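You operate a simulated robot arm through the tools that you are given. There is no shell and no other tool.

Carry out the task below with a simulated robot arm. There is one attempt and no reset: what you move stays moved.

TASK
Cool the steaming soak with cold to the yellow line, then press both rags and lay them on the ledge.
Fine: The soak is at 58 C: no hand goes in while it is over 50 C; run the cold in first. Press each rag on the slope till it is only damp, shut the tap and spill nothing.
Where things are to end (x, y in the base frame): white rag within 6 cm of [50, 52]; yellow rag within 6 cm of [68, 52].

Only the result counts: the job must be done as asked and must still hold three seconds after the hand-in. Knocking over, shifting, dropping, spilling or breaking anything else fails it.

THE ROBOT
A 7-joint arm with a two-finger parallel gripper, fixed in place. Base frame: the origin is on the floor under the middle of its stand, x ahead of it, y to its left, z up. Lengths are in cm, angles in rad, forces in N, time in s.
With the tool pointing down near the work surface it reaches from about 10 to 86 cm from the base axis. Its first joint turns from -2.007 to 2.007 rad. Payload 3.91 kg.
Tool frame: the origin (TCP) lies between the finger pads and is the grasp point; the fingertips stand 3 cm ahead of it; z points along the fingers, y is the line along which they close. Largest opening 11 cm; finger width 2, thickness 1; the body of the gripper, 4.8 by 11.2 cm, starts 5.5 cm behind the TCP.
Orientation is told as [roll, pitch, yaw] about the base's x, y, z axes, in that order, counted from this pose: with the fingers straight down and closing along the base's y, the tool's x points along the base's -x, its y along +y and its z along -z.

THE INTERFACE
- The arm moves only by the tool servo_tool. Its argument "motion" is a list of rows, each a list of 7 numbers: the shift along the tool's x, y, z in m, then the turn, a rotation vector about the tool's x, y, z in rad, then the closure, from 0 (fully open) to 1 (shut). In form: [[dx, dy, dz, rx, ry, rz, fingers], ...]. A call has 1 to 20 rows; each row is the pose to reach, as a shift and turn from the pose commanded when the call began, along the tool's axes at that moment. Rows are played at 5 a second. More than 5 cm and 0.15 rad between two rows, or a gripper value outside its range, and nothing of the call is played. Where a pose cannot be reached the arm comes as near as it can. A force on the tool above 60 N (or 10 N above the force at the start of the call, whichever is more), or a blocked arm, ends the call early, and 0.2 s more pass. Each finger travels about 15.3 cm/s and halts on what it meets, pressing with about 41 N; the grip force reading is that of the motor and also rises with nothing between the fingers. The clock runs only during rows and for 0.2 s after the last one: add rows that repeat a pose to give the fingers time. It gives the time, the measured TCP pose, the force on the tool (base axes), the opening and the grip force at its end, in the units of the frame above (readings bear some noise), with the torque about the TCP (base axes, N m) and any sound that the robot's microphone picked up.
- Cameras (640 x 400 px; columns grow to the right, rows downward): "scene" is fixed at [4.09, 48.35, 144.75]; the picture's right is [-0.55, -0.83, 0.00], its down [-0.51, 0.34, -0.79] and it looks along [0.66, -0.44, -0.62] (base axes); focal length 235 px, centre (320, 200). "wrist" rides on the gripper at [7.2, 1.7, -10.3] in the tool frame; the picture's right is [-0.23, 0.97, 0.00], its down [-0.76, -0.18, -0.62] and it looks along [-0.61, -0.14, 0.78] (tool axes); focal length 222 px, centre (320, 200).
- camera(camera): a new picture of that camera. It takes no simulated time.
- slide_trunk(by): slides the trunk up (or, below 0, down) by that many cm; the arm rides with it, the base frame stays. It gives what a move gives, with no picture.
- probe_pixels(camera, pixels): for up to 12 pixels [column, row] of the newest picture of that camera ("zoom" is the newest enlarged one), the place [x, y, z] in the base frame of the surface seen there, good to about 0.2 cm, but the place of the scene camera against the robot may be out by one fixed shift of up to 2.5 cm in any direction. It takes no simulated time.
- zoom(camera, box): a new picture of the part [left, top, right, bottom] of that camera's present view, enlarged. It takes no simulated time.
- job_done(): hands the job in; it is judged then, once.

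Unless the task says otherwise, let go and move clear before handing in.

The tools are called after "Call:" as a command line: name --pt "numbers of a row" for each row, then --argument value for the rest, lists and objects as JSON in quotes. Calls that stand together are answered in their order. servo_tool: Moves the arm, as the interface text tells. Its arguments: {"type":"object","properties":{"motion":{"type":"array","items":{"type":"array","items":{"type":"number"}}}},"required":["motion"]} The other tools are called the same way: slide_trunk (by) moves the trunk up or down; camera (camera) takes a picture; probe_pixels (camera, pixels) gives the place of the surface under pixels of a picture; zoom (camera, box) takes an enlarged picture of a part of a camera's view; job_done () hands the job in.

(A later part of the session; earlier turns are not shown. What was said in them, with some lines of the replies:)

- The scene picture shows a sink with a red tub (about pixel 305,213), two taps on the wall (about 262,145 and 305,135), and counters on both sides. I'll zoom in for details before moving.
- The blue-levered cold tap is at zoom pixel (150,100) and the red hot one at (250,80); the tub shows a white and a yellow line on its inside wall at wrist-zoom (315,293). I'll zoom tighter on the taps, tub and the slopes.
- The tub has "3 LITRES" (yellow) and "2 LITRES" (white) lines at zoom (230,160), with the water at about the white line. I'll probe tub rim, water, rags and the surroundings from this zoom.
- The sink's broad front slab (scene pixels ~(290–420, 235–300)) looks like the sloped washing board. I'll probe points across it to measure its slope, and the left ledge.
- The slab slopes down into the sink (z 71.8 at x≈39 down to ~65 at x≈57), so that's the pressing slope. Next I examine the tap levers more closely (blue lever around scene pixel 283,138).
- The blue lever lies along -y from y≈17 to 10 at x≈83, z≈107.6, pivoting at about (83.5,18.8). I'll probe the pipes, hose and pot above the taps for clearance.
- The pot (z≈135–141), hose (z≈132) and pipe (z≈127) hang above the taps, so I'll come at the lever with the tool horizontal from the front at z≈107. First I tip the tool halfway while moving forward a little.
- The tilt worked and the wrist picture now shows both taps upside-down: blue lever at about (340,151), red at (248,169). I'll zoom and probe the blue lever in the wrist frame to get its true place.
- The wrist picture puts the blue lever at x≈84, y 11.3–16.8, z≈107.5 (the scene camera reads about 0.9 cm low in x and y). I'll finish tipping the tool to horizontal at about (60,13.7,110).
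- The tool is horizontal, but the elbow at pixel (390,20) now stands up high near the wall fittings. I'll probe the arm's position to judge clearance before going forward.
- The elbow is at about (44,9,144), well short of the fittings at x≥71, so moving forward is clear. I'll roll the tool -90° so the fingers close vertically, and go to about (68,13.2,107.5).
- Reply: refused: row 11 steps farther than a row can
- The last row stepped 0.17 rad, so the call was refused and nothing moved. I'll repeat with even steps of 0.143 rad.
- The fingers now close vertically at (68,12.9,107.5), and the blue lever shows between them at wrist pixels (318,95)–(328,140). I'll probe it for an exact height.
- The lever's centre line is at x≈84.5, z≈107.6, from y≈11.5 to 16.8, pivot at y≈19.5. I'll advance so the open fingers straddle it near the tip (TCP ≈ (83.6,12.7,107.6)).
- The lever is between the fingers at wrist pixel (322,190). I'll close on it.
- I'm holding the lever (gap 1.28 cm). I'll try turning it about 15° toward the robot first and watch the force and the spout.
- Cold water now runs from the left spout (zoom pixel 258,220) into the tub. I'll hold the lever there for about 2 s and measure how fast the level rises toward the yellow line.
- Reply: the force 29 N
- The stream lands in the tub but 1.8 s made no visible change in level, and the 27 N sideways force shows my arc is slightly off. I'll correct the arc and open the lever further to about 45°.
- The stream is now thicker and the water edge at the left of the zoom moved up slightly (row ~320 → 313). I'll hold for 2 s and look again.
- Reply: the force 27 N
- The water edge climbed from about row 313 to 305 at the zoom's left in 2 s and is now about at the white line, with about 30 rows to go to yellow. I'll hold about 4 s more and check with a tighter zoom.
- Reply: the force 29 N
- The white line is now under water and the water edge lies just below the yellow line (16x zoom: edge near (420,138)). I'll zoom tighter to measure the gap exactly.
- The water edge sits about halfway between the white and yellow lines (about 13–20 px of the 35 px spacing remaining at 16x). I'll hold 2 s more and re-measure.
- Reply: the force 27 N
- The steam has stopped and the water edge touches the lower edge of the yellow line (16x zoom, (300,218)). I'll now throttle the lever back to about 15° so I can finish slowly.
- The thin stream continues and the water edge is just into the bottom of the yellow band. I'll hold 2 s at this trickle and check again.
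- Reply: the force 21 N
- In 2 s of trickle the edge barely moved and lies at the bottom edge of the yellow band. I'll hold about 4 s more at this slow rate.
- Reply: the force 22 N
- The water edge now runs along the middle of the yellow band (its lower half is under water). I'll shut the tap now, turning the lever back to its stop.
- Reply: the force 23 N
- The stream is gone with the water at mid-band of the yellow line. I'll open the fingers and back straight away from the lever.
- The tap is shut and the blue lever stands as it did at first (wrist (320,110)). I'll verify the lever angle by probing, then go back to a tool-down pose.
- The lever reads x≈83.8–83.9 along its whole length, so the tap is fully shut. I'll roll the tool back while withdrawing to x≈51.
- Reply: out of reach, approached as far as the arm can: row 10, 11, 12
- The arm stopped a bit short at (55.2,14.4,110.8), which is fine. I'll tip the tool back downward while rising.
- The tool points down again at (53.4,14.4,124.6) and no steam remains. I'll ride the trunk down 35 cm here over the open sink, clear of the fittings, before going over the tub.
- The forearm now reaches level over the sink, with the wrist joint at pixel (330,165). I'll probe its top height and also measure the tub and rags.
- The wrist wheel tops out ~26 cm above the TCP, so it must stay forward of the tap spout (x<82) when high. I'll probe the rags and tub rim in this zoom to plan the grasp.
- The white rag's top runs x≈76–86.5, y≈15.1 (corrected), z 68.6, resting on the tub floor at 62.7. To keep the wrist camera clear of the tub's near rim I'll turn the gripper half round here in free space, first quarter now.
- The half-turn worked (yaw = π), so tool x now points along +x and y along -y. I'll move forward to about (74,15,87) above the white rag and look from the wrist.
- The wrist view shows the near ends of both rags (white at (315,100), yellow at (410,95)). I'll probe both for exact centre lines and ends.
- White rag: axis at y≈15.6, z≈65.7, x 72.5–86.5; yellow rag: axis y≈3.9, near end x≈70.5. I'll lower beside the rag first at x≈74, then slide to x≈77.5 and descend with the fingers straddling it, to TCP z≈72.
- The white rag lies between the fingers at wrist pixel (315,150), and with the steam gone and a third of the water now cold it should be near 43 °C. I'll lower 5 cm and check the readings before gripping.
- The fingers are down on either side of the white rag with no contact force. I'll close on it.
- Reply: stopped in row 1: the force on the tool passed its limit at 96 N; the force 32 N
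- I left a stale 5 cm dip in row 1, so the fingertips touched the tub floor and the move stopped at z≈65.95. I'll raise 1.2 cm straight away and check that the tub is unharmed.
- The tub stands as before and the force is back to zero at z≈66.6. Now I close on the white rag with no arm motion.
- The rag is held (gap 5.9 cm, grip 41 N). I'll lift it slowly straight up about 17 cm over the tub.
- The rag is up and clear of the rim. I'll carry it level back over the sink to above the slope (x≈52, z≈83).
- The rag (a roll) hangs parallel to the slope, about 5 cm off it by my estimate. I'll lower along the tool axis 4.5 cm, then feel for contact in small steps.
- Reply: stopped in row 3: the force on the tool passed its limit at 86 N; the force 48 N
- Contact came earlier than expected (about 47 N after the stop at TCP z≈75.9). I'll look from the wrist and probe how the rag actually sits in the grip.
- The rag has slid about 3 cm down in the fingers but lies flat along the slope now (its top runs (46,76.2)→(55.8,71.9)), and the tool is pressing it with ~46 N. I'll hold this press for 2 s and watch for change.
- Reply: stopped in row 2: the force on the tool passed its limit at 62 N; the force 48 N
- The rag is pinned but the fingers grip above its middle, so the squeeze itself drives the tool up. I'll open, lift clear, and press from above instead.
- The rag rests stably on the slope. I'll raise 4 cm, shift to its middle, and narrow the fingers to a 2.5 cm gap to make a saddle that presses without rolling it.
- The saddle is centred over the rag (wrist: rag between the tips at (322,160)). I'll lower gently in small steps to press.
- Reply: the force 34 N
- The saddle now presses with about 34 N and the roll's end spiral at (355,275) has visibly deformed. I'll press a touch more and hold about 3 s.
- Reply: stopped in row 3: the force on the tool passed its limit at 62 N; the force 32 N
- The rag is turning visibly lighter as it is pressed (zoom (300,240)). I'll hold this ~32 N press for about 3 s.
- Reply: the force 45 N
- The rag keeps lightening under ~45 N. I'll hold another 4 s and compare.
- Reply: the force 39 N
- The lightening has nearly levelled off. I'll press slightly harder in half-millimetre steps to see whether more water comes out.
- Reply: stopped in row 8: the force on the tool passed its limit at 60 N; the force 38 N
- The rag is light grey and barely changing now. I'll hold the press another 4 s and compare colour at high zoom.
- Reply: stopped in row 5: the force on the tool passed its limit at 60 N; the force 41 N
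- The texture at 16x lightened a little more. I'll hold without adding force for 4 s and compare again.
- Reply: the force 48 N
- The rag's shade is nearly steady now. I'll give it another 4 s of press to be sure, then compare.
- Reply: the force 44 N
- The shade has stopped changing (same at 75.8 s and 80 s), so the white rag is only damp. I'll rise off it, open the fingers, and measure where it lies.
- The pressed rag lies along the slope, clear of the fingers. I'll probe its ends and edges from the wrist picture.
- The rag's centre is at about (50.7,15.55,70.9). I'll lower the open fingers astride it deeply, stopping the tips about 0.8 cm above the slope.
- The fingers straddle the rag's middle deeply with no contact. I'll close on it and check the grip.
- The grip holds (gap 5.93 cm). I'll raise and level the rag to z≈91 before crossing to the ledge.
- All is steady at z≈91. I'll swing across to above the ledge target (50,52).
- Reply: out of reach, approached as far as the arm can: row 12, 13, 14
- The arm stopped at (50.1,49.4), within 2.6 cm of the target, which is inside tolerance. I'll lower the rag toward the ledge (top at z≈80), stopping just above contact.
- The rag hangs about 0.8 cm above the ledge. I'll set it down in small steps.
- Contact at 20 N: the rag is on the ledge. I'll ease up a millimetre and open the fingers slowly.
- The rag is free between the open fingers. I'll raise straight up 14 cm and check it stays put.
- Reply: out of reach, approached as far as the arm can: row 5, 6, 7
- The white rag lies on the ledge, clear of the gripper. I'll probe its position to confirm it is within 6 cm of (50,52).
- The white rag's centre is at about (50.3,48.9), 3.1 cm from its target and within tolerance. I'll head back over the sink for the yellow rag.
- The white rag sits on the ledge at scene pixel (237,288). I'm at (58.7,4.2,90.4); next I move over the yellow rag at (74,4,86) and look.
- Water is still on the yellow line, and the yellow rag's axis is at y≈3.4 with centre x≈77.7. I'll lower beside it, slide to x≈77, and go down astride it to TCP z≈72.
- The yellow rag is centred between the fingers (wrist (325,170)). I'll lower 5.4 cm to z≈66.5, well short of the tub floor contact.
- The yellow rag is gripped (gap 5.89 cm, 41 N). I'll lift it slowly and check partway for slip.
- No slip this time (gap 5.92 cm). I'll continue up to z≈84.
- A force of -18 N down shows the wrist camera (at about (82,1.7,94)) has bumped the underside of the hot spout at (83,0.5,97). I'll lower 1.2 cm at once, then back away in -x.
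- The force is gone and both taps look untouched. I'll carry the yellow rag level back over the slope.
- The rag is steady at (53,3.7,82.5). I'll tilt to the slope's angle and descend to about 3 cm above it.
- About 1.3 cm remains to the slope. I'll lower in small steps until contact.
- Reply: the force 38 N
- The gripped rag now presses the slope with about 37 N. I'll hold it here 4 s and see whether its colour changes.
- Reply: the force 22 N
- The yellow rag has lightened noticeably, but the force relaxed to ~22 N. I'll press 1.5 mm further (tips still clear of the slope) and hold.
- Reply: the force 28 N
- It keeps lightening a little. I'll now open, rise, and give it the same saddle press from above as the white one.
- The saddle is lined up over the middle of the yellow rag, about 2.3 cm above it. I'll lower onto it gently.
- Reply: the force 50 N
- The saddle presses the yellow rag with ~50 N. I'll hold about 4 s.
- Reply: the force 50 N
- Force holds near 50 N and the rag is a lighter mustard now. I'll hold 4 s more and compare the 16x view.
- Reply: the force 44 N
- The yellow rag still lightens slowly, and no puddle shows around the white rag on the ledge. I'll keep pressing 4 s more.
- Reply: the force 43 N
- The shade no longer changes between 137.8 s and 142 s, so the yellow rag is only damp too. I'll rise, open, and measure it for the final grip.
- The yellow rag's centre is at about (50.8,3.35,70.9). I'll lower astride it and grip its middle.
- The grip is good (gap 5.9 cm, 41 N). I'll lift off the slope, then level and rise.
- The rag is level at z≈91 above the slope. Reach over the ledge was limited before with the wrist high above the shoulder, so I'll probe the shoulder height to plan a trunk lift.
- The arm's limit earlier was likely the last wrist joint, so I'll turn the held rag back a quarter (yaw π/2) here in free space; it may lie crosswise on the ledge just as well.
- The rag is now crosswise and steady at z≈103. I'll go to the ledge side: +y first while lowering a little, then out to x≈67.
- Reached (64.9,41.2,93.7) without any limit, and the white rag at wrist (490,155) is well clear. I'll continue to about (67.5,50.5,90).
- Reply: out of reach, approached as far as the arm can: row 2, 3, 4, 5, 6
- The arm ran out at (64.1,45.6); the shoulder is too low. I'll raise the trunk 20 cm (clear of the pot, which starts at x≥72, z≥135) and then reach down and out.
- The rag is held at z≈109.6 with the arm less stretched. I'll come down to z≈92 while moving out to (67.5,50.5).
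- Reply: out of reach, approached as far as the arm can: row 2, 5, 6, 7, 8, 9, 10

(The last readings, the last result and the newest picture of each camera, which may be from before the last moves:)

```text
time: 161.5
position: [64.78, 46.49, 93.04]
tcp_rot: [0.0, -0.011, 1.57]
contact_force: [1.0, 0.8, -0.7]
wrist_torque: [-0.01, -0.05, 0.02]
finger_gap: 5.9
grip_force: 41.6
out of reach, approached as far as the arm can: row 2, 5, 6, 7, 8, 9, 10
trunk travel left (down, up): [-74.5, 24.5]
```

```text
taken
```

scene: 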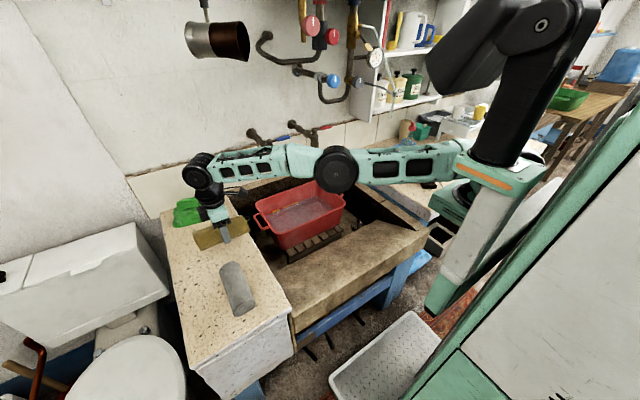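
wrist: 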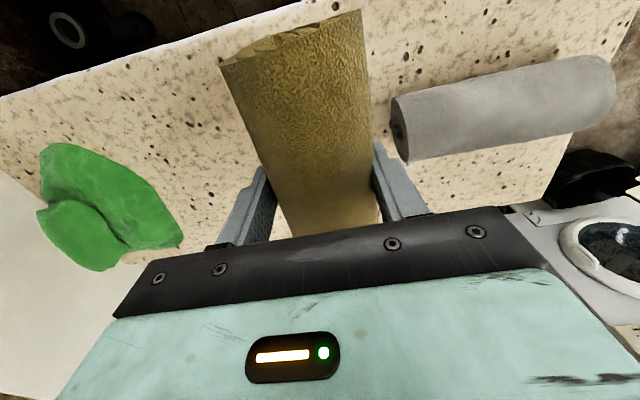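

The arm is fully stretched at r≈80 cm here. I'll probe the shoulder and elbow heights to see whether a different trunk height gains reach.

Call:
probe_pixels --camera "scene" --pixels '[[480, 165], [460, 165], [430, 165], [385, 165], [337, 165], [337, 185], [290, 165], [240, 165], [200, 170], [195, 160], [500, 175], [450, 215]]'

Call:
zoom --camera "scene" --box '[160, 100, 560, 320]'

```text
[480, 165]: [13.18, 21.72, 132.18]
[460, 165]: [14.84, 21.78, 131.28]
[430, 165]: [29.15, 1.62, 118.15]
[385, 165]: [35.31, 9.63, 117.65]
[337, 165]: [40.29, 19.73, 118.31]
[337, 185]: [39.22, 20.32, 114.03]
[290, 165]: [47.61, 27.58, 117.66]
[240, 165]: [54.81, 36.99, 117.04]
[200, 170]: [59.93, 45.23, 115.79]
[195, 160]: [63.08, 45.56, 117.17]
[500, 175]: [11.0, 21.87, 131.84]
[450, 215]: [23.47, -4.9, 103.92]
```

```text
1.60 times, centred on (360, 210) of scene
```

zoom: 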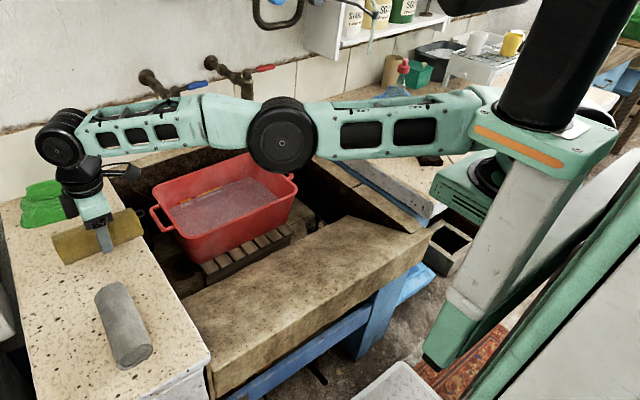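

The arm is level and straight from a shoulder near (20,-11), so a vertical tool can't reach further. I'll turn the rag so its axis is square to the reach direction, then lean the tool outward slightly to gain about 3.5 cm.

Call:
servo_tool --pt "0 0 0 0 0 -0.13 0.95" --pt "0 0 0 0 0 -0.26 0.95" --pt "0 0 0 0 0 -0.39 0.95" --pt "0 0 0 0 0 -0.52 0.95" --pt "0 0 0 0 0 -0.65 0.95" --pt "0 0 0 0 0 -0.78 0.95" --pt "0 0 0 0 0 -0.9 0.95" --pt "0 0 0 0 0 -0.9 0.95"

Call:
camera --camera "wrist"

Call:
camera --camera "scene"

```text
time: 163.3
position: [64.84, 46.45, 93.0]
tcp_rot: [-0.009, -0.008, 2.47]
contact_force: [0.6, -0.8, -1.4]
wrist_torque: [0.02, 0.01, -0.02]
finger_gap: 5.9
grip_force: 41.1
trunk travel left (down, up): [-74.5, 24.5]
```

```text
taken
```

wrist: 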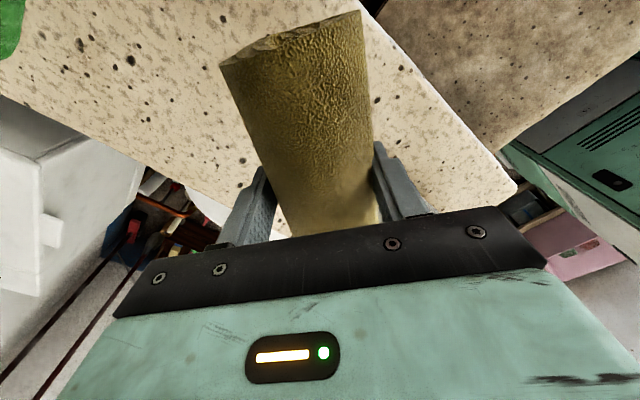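

```text
taken
```

scene: 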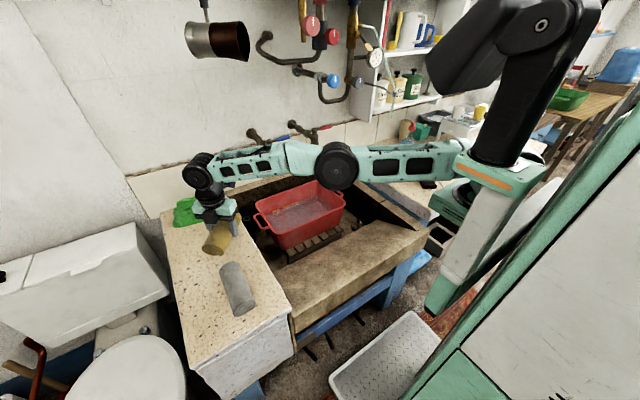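

Yaw is now 2.47 and all is steady. I'll lean the tool outward 0.17 rad while shifting 3.5 cm outward.

Call:
servo_tool --pt "0 -0.009 0 0.045 0 0 0.95" --pt "0 -0.018 0 0.09 0 0 0.95" --pt "0 -0.027 0 0.13 0 0 0.95" --pt "0 -0.035 0 0.17 0 0 0.95" --pt "0 -0.035 0 0.17 0 0 0.95"

Call:
camera --camera "wrist"

```text
time: 164.5
position: [66.99, 49.17, 93.04]
tcp_rot: [-0.176, -0.008, 2.467]
contact_force: [-0.5, -0.6, -1.4]
wrist_torque: [-0.01, 0.0, 0.01]
finger_gap: 5.93
grip_force: 41.0
trunk travel left (down, up): [-74.5, 24.5]
```

```text
taken
```

wrist: 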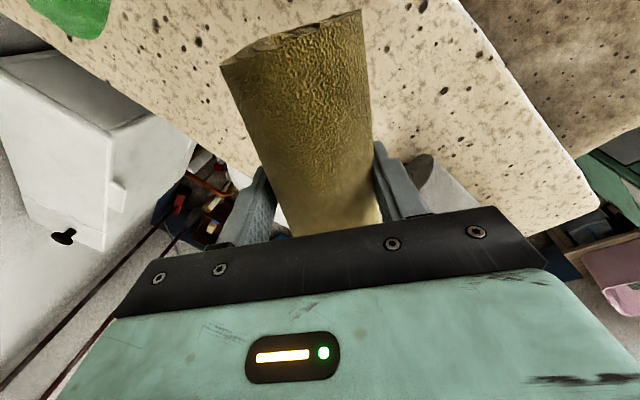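

Now at (67.0,49.2), 3 cm from the target, without any limit. I'll ride the trunk down 8 cm so the rag comes just above the ledge.

Call:
slide_trunk --by -8

Call:
camera --camera "wrist"

Call:
zoom --camera "scene" --box '[160, 150, 310, 320]'

```text
time: 165.7
position: [66.97, 49.2, 85.12]
tcp_rot: [-0.178, -0.006, 2.471]
contact_force: [-0.5, -0.5, -1.0]
wrist_torque: [0.0, -0.01, 0.0]
finger_gap: 5.91
grip_force: 41.4
trunk travel left (down, up): [-66.5, 32.5]
```

```text
taken
```

wrist: 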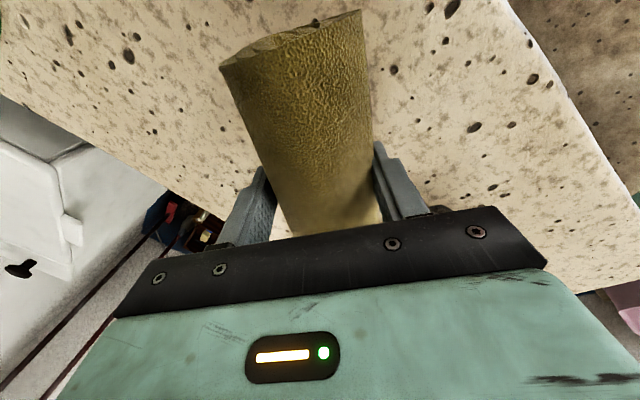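

```text
2.35 times, centred on (235, 235) of scene
```

zoom: 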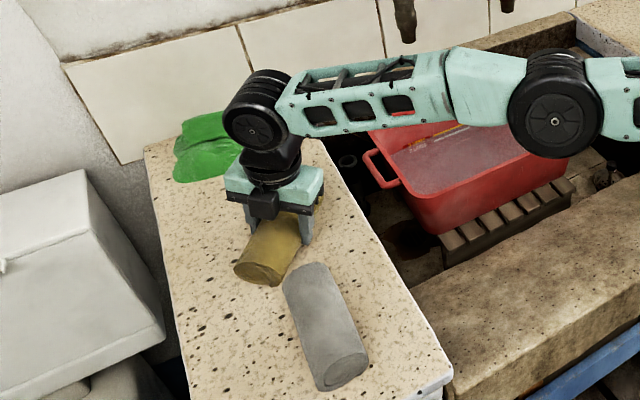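

The yellow rag hovers ~1.4 cm above the ledge with clear space to the white rag and the green cloth. I'll lower it in small steps.

Call:
servo_tool --pt "0 0.0007 0.004 0 0 0 0.95" --pt "0 0.0014 0.008 0 0 0 0.95" --pt "0 0.0018 0.0105 0 0 0 0.95" --pt "0 0.0018 0.0105 0 0 0 0.95"

Call:
servo_tool --pt "0 0.0002 0.001 0 0 0 0.95" --pt "0 0.0003 0.002 0 0 0 0.95" --pt "0 0.0003 0.002 0 0 0 0.95"

```text
time: 166.7
position: [67.03, 49.2, 84.3]
tcp_rot: [-0.18, -0.007, 2.472]
contact_force: [-1.2, -1.6, 10.6]
wrist_torque: [-0.65, -0.57, -0.07]
finger_gap: 5.9
grip_force: 41.0
trunk travel left (down, up): [-66.5, 32.5]
```

```text
time: 167.4
position: [67.05, 49.21, 84.26]
tcp_rot: [-0.184, -0.009, 2.468]
contact_force: [0.7, 3.3, 27.2]
wrist_torque: [-0.14, -0.05, 0.1]
finger_gap: 5.88
grip_force: 41.1
trunk travel left (down, up): [-66.5, 32.5]
```

The rag rests on the ledge with ~27 N pressing evenly. I'll ease up 1–2 mm and open the fingers slowly to a 7.2 cm gap.

Call:
servo_tool --pt "0 -0.0002 -0.001 0 0 0 0.95" --pt "0 -0.0003 -0.002 0 0 0 0.47" --pt "0 -0.0003 -0.002 0 0 0 0.44" --pt "0 -0.0003 -0.002 0 0 0 0.4" --pt "0 -0.0003 -0.002 0 0 0 0.36" --pt "0 -0.0003 -0.002 0 0 0 0.34" --pt "0 -0.0003 -0.002 0 0 0 0.34"

Call:
camera --camera "wrist"

Call:
zoom --camera "scene" --box '[190, 200, 270, 280]'

```text
time: 169.1
position: [66.97, 49.11, 84.06]
tcp_rot: [-0.177, -0.007, 2.471]
contact_force: [0.5, -0.3, 0.3]
wrist_torque: [-0.01, -0.02, 0.01]
finger_gap: 7.24
grip_force: 0.0
trunk travel left (down, up): [-66.5, 32.5]
```

```text
taken
```

wrist: 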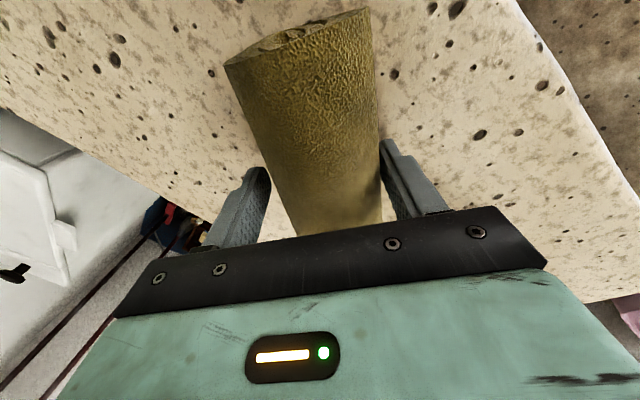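

```text
5.00 times, centred on (230, 240) of scene
```

zoom: 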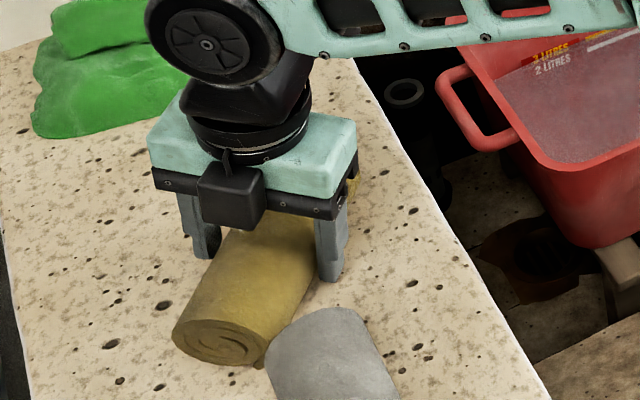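

The rag is free, lying slightly nearer the right-hand finger. I'll centre the fingers 3 mm and withdraw along the tool axis.

Call:
servo_tool --pt "0 0.003 -0.001 0 0 0 0.34" --pt "0 0.003 -0.01 0 0 0 0.34" --pt "0 0.003 -0.02 0 0 0 0.34" --pt "0 0.003 -0.035 0 0 0 0.34" --pt "0 0.003 -0.05 0 0 0 0.34" --pt "0 0.003 -0.065 0 0 0 0.34" --pt "0 0.003 -0.085 0 0 0 0.34" --pt "0 0.003 -0.105 0 0 0 0.34"

Call:
camera --camera "wrist"

Call:
zoom --camera "scene" --box '[160, 180, 310, 330]'

```text
time: 170.8
position: [66.69, 48.67, 94.52]
tcp_rot: [-0.176, -0.007, 2.47]
contact_force: [-0.1, 0.4, 0.8]
wrist_torque: [0.0, -0.01, -0.03]
finger_gap: 7.24
grip_force: 0.2
out of reach, approached as far as the arm can: row 3, 4, 5, 6, 7, 8
trunk travel left (down, up): [-66.5, 32.5]
```

```text
taken
```

wrist: 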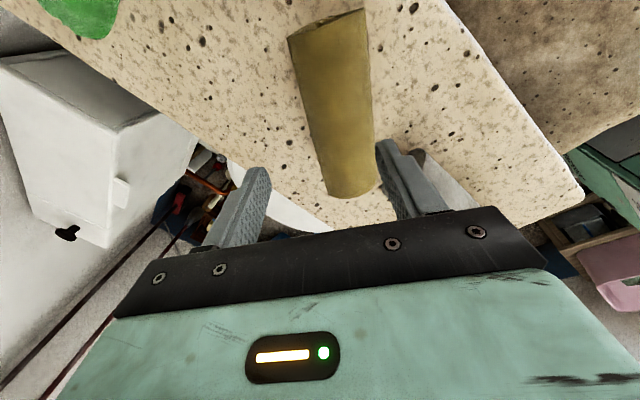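

```text
2.67 times, centred on (235, 255) of scene
```

zoom: 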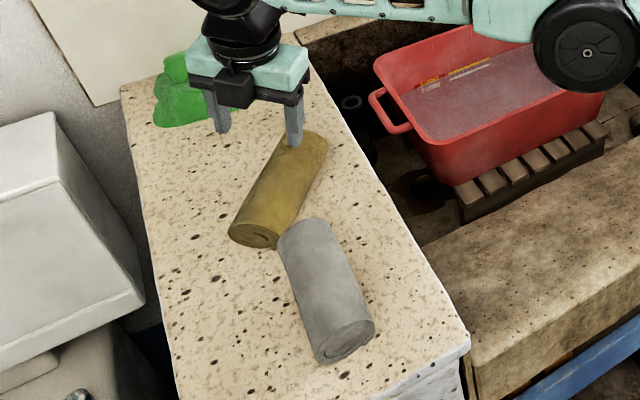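

Both rags now lie on the ledge and the gripper is clear above. I'll probe both for their final positions.

Call:
probe_pixels --camera "wrist" --pixels '[[330, 30], [335, 70], [340, 110], [345, 150], [350, 185], [310, 90], [368, 90], [325, 160], [372, 160]]'

Call:
probe_pixels --camera "zoom" --pixels '[[310, 140], [290, 165], [275, 190], [260, 215], [245, 240], [300, 225], [315, 260], [330, 300], [345, 335], [290, 250], [340, 270]]'

Call:
zoom --camera "scene" --box '[205, 220, 265, 320]'

```text
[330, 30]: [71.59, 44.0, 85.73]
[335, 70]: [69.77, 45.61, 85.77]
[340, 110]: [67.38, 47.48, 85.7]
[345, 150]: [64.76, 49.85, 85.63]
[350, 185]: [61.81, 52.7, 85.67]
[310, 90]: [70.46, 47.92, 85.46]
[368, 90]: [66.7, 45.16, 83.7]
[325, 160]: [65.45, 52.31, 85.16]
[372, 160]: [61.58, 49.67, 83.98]
```

```text
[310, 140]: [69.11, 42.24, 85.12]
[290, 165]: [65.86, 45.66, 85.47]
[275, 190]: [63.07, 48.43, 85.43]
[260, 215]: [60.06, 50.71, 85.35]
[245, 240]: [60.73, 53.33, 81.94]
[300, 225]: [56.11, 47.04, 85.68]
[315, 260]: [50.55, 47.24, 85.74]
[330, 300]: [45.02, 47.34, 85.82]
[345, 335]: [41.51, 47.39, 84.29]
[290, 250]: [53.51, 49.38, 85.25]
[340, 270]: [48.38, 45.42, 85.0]
```

```text
4.00 times, centred on (235, 270) of scene
```

zoom: 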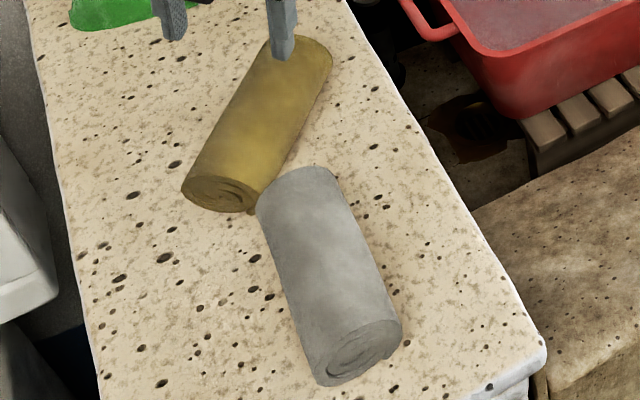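

Yellow's centre is at about (66.6,48.5), 3.8 cm from its target, and white's at (50.3,48.9), 3.1 cm from its target; no puddle shows around either. I'll raise the trunk and draw the arm back clear.

Call:
slide_trunk --by 12

Call:
servo_tool --pt "0 0.02 0 -0.05 0 0 0.34" --pt "0 0.045 0 -0.1 0 0 0.34" --pt "0 0.07 0 -0.14 0 0 0.34" --pt "0 0.1 -0.005 -0.17 0 0 0.34" --pt "0 0.13 -0.01 -0.17 0 0 0.34" --pt "0 0.16 -0.015 -0.17 0 0 0.34" --pt "0 0.19 -0.02 -0.17 0 0 0.34" --pt "0 0.22 -0.025 -0.17 0 0 0.34" --pt "0.03 0.25 -0.03 -0.17 0 0 0.34" --pt "0.06 0.28 -0.035 -0.17 0 0 0.34" --pt "0.06 0.28 -0.035 -0.17 0 0 0.34"

Call:
camera --camera "scene"

Call:
camera --camera "wrist"

```text
time: 172.3
position: [66.8, 48.81, 106.39]
tcp_rot: [-0.176, -0.007, 2.471]
contact_force: [0.9, 0.1, 0.2]
wrist_torque: [0.01, -0.03, 0.01]
finger_gap: 7.29
grip_force: 0.1
trunk travel left (down, up): [-78.5, 20.5]
```

```text
time: 174.8
position: [70.14, 41.44, 107.14]
tcp_rot: [-0.003, -0.009, 2.467]
contact_force: [-0.3, -0.1, -0.1]
wrist_torque: [0.01, 0.01, 0.04]
finger_gap: 7.25
grip_force: 0.0
out of reach, approached as far as the arm can: row 1, 2, 3, 4, 5, 6, 7, 8, 9, 10, 11
trunk travel left (down, up): [-78.5, 20.5]
```

```text
taken
```

scene: 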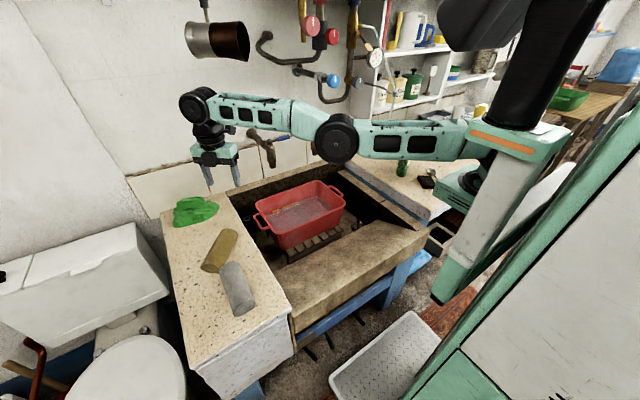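

```text
taken
```

wrist: 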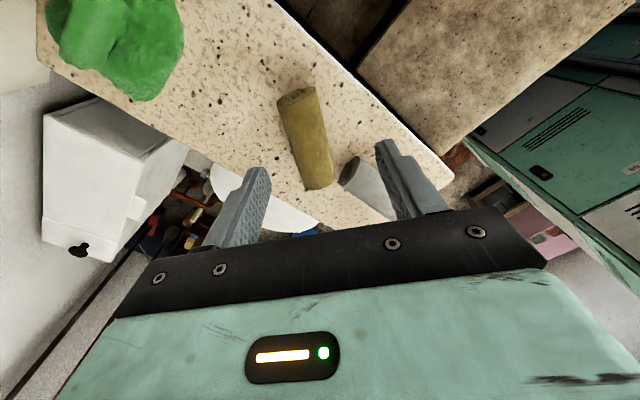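

The arm is clear above the rags (TCP at (70,41,107)), though it did not follow my retreat path exactly. I'll look closely at the whole sink area before deciding anything more.

Call:
zoom --camera "scene" --box '[220, 100, 460, 270]'

Call:
zoom --camera "scene" --box '[240, 170, 360, 270]'

Call:
zoom --camera "scene" --box '[195, 220, 265, 325]'

```text
2.35 times, centred on (340, 185) of scene
```

zoom: 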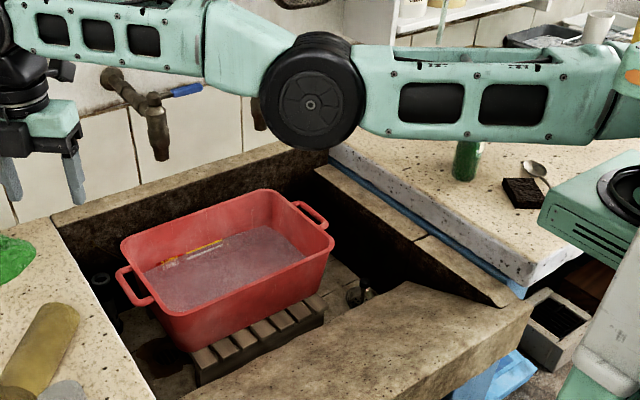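

```text
4.00 times, centred on (300, 220) of scene
```

zoom: 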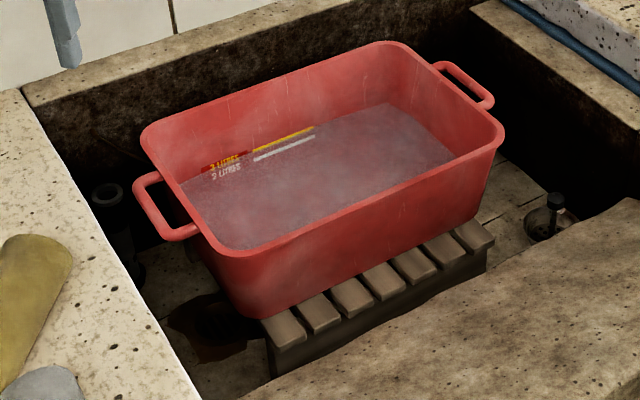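

```text
3.81 times, centred on (230, 272) of scene
```

zoom: 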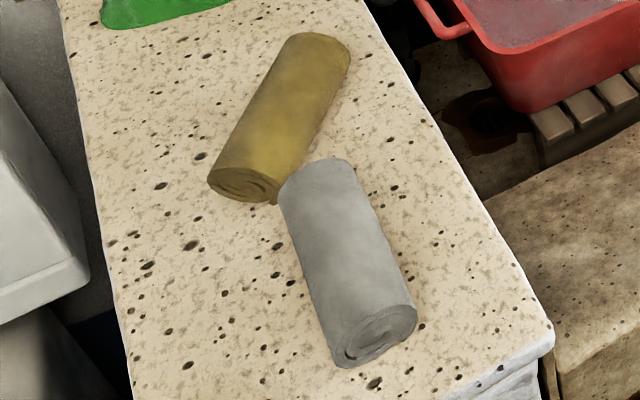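

The tub stands exactly where it was with the water on the yellow line, the taps are shut with no stream, and both damp rags lie on the ledge within tolerance (white ≈(50.3,48.9), yellow ≈(66.6,48.5)) with the open gripper well clear. I'm handing in.

Call:
job_done

```text
The job is handed in.
```

The job is handed in: the soak is cooled to the yellow line, and both rags are pressed and lying on the ledge. The hand-in only confirmed it was received, so I don't have a result.

- **Soak:** I ran cold in until the water reached the middle of the yellow line, then shut the tap. The steam had stopped before the gripper went in. The temperature wasn't measured; from the amount of cold added I estimate about 43 °C.
- **Pressing:** I pressed each rag on the slope until its colour stopped getting lighter. That is my only evidence they are just damp; no water shows around them on the ledge.
- **White rag:** its centre is at about (50.3, 48.9), roughly 3 cm from its target.
- **Yellow rag:** its centre is at about (66.6, 48.5), roughly 4 cm from its target. It lies at an angle because the arm was at full stretch there.

**Contacts along the way:**
- The fingertips hit the tub floor once (96 N peak), because I left an old move in a command.
- The wrist camera bumped the underside of the hot spout (about 18 N).

In the pictures afterwards, the tub was in its original place and the taps looked undisturbed.

The gripper was left open and clear, about 20 cm above the rags. It didn't draw back as far as I had planned.
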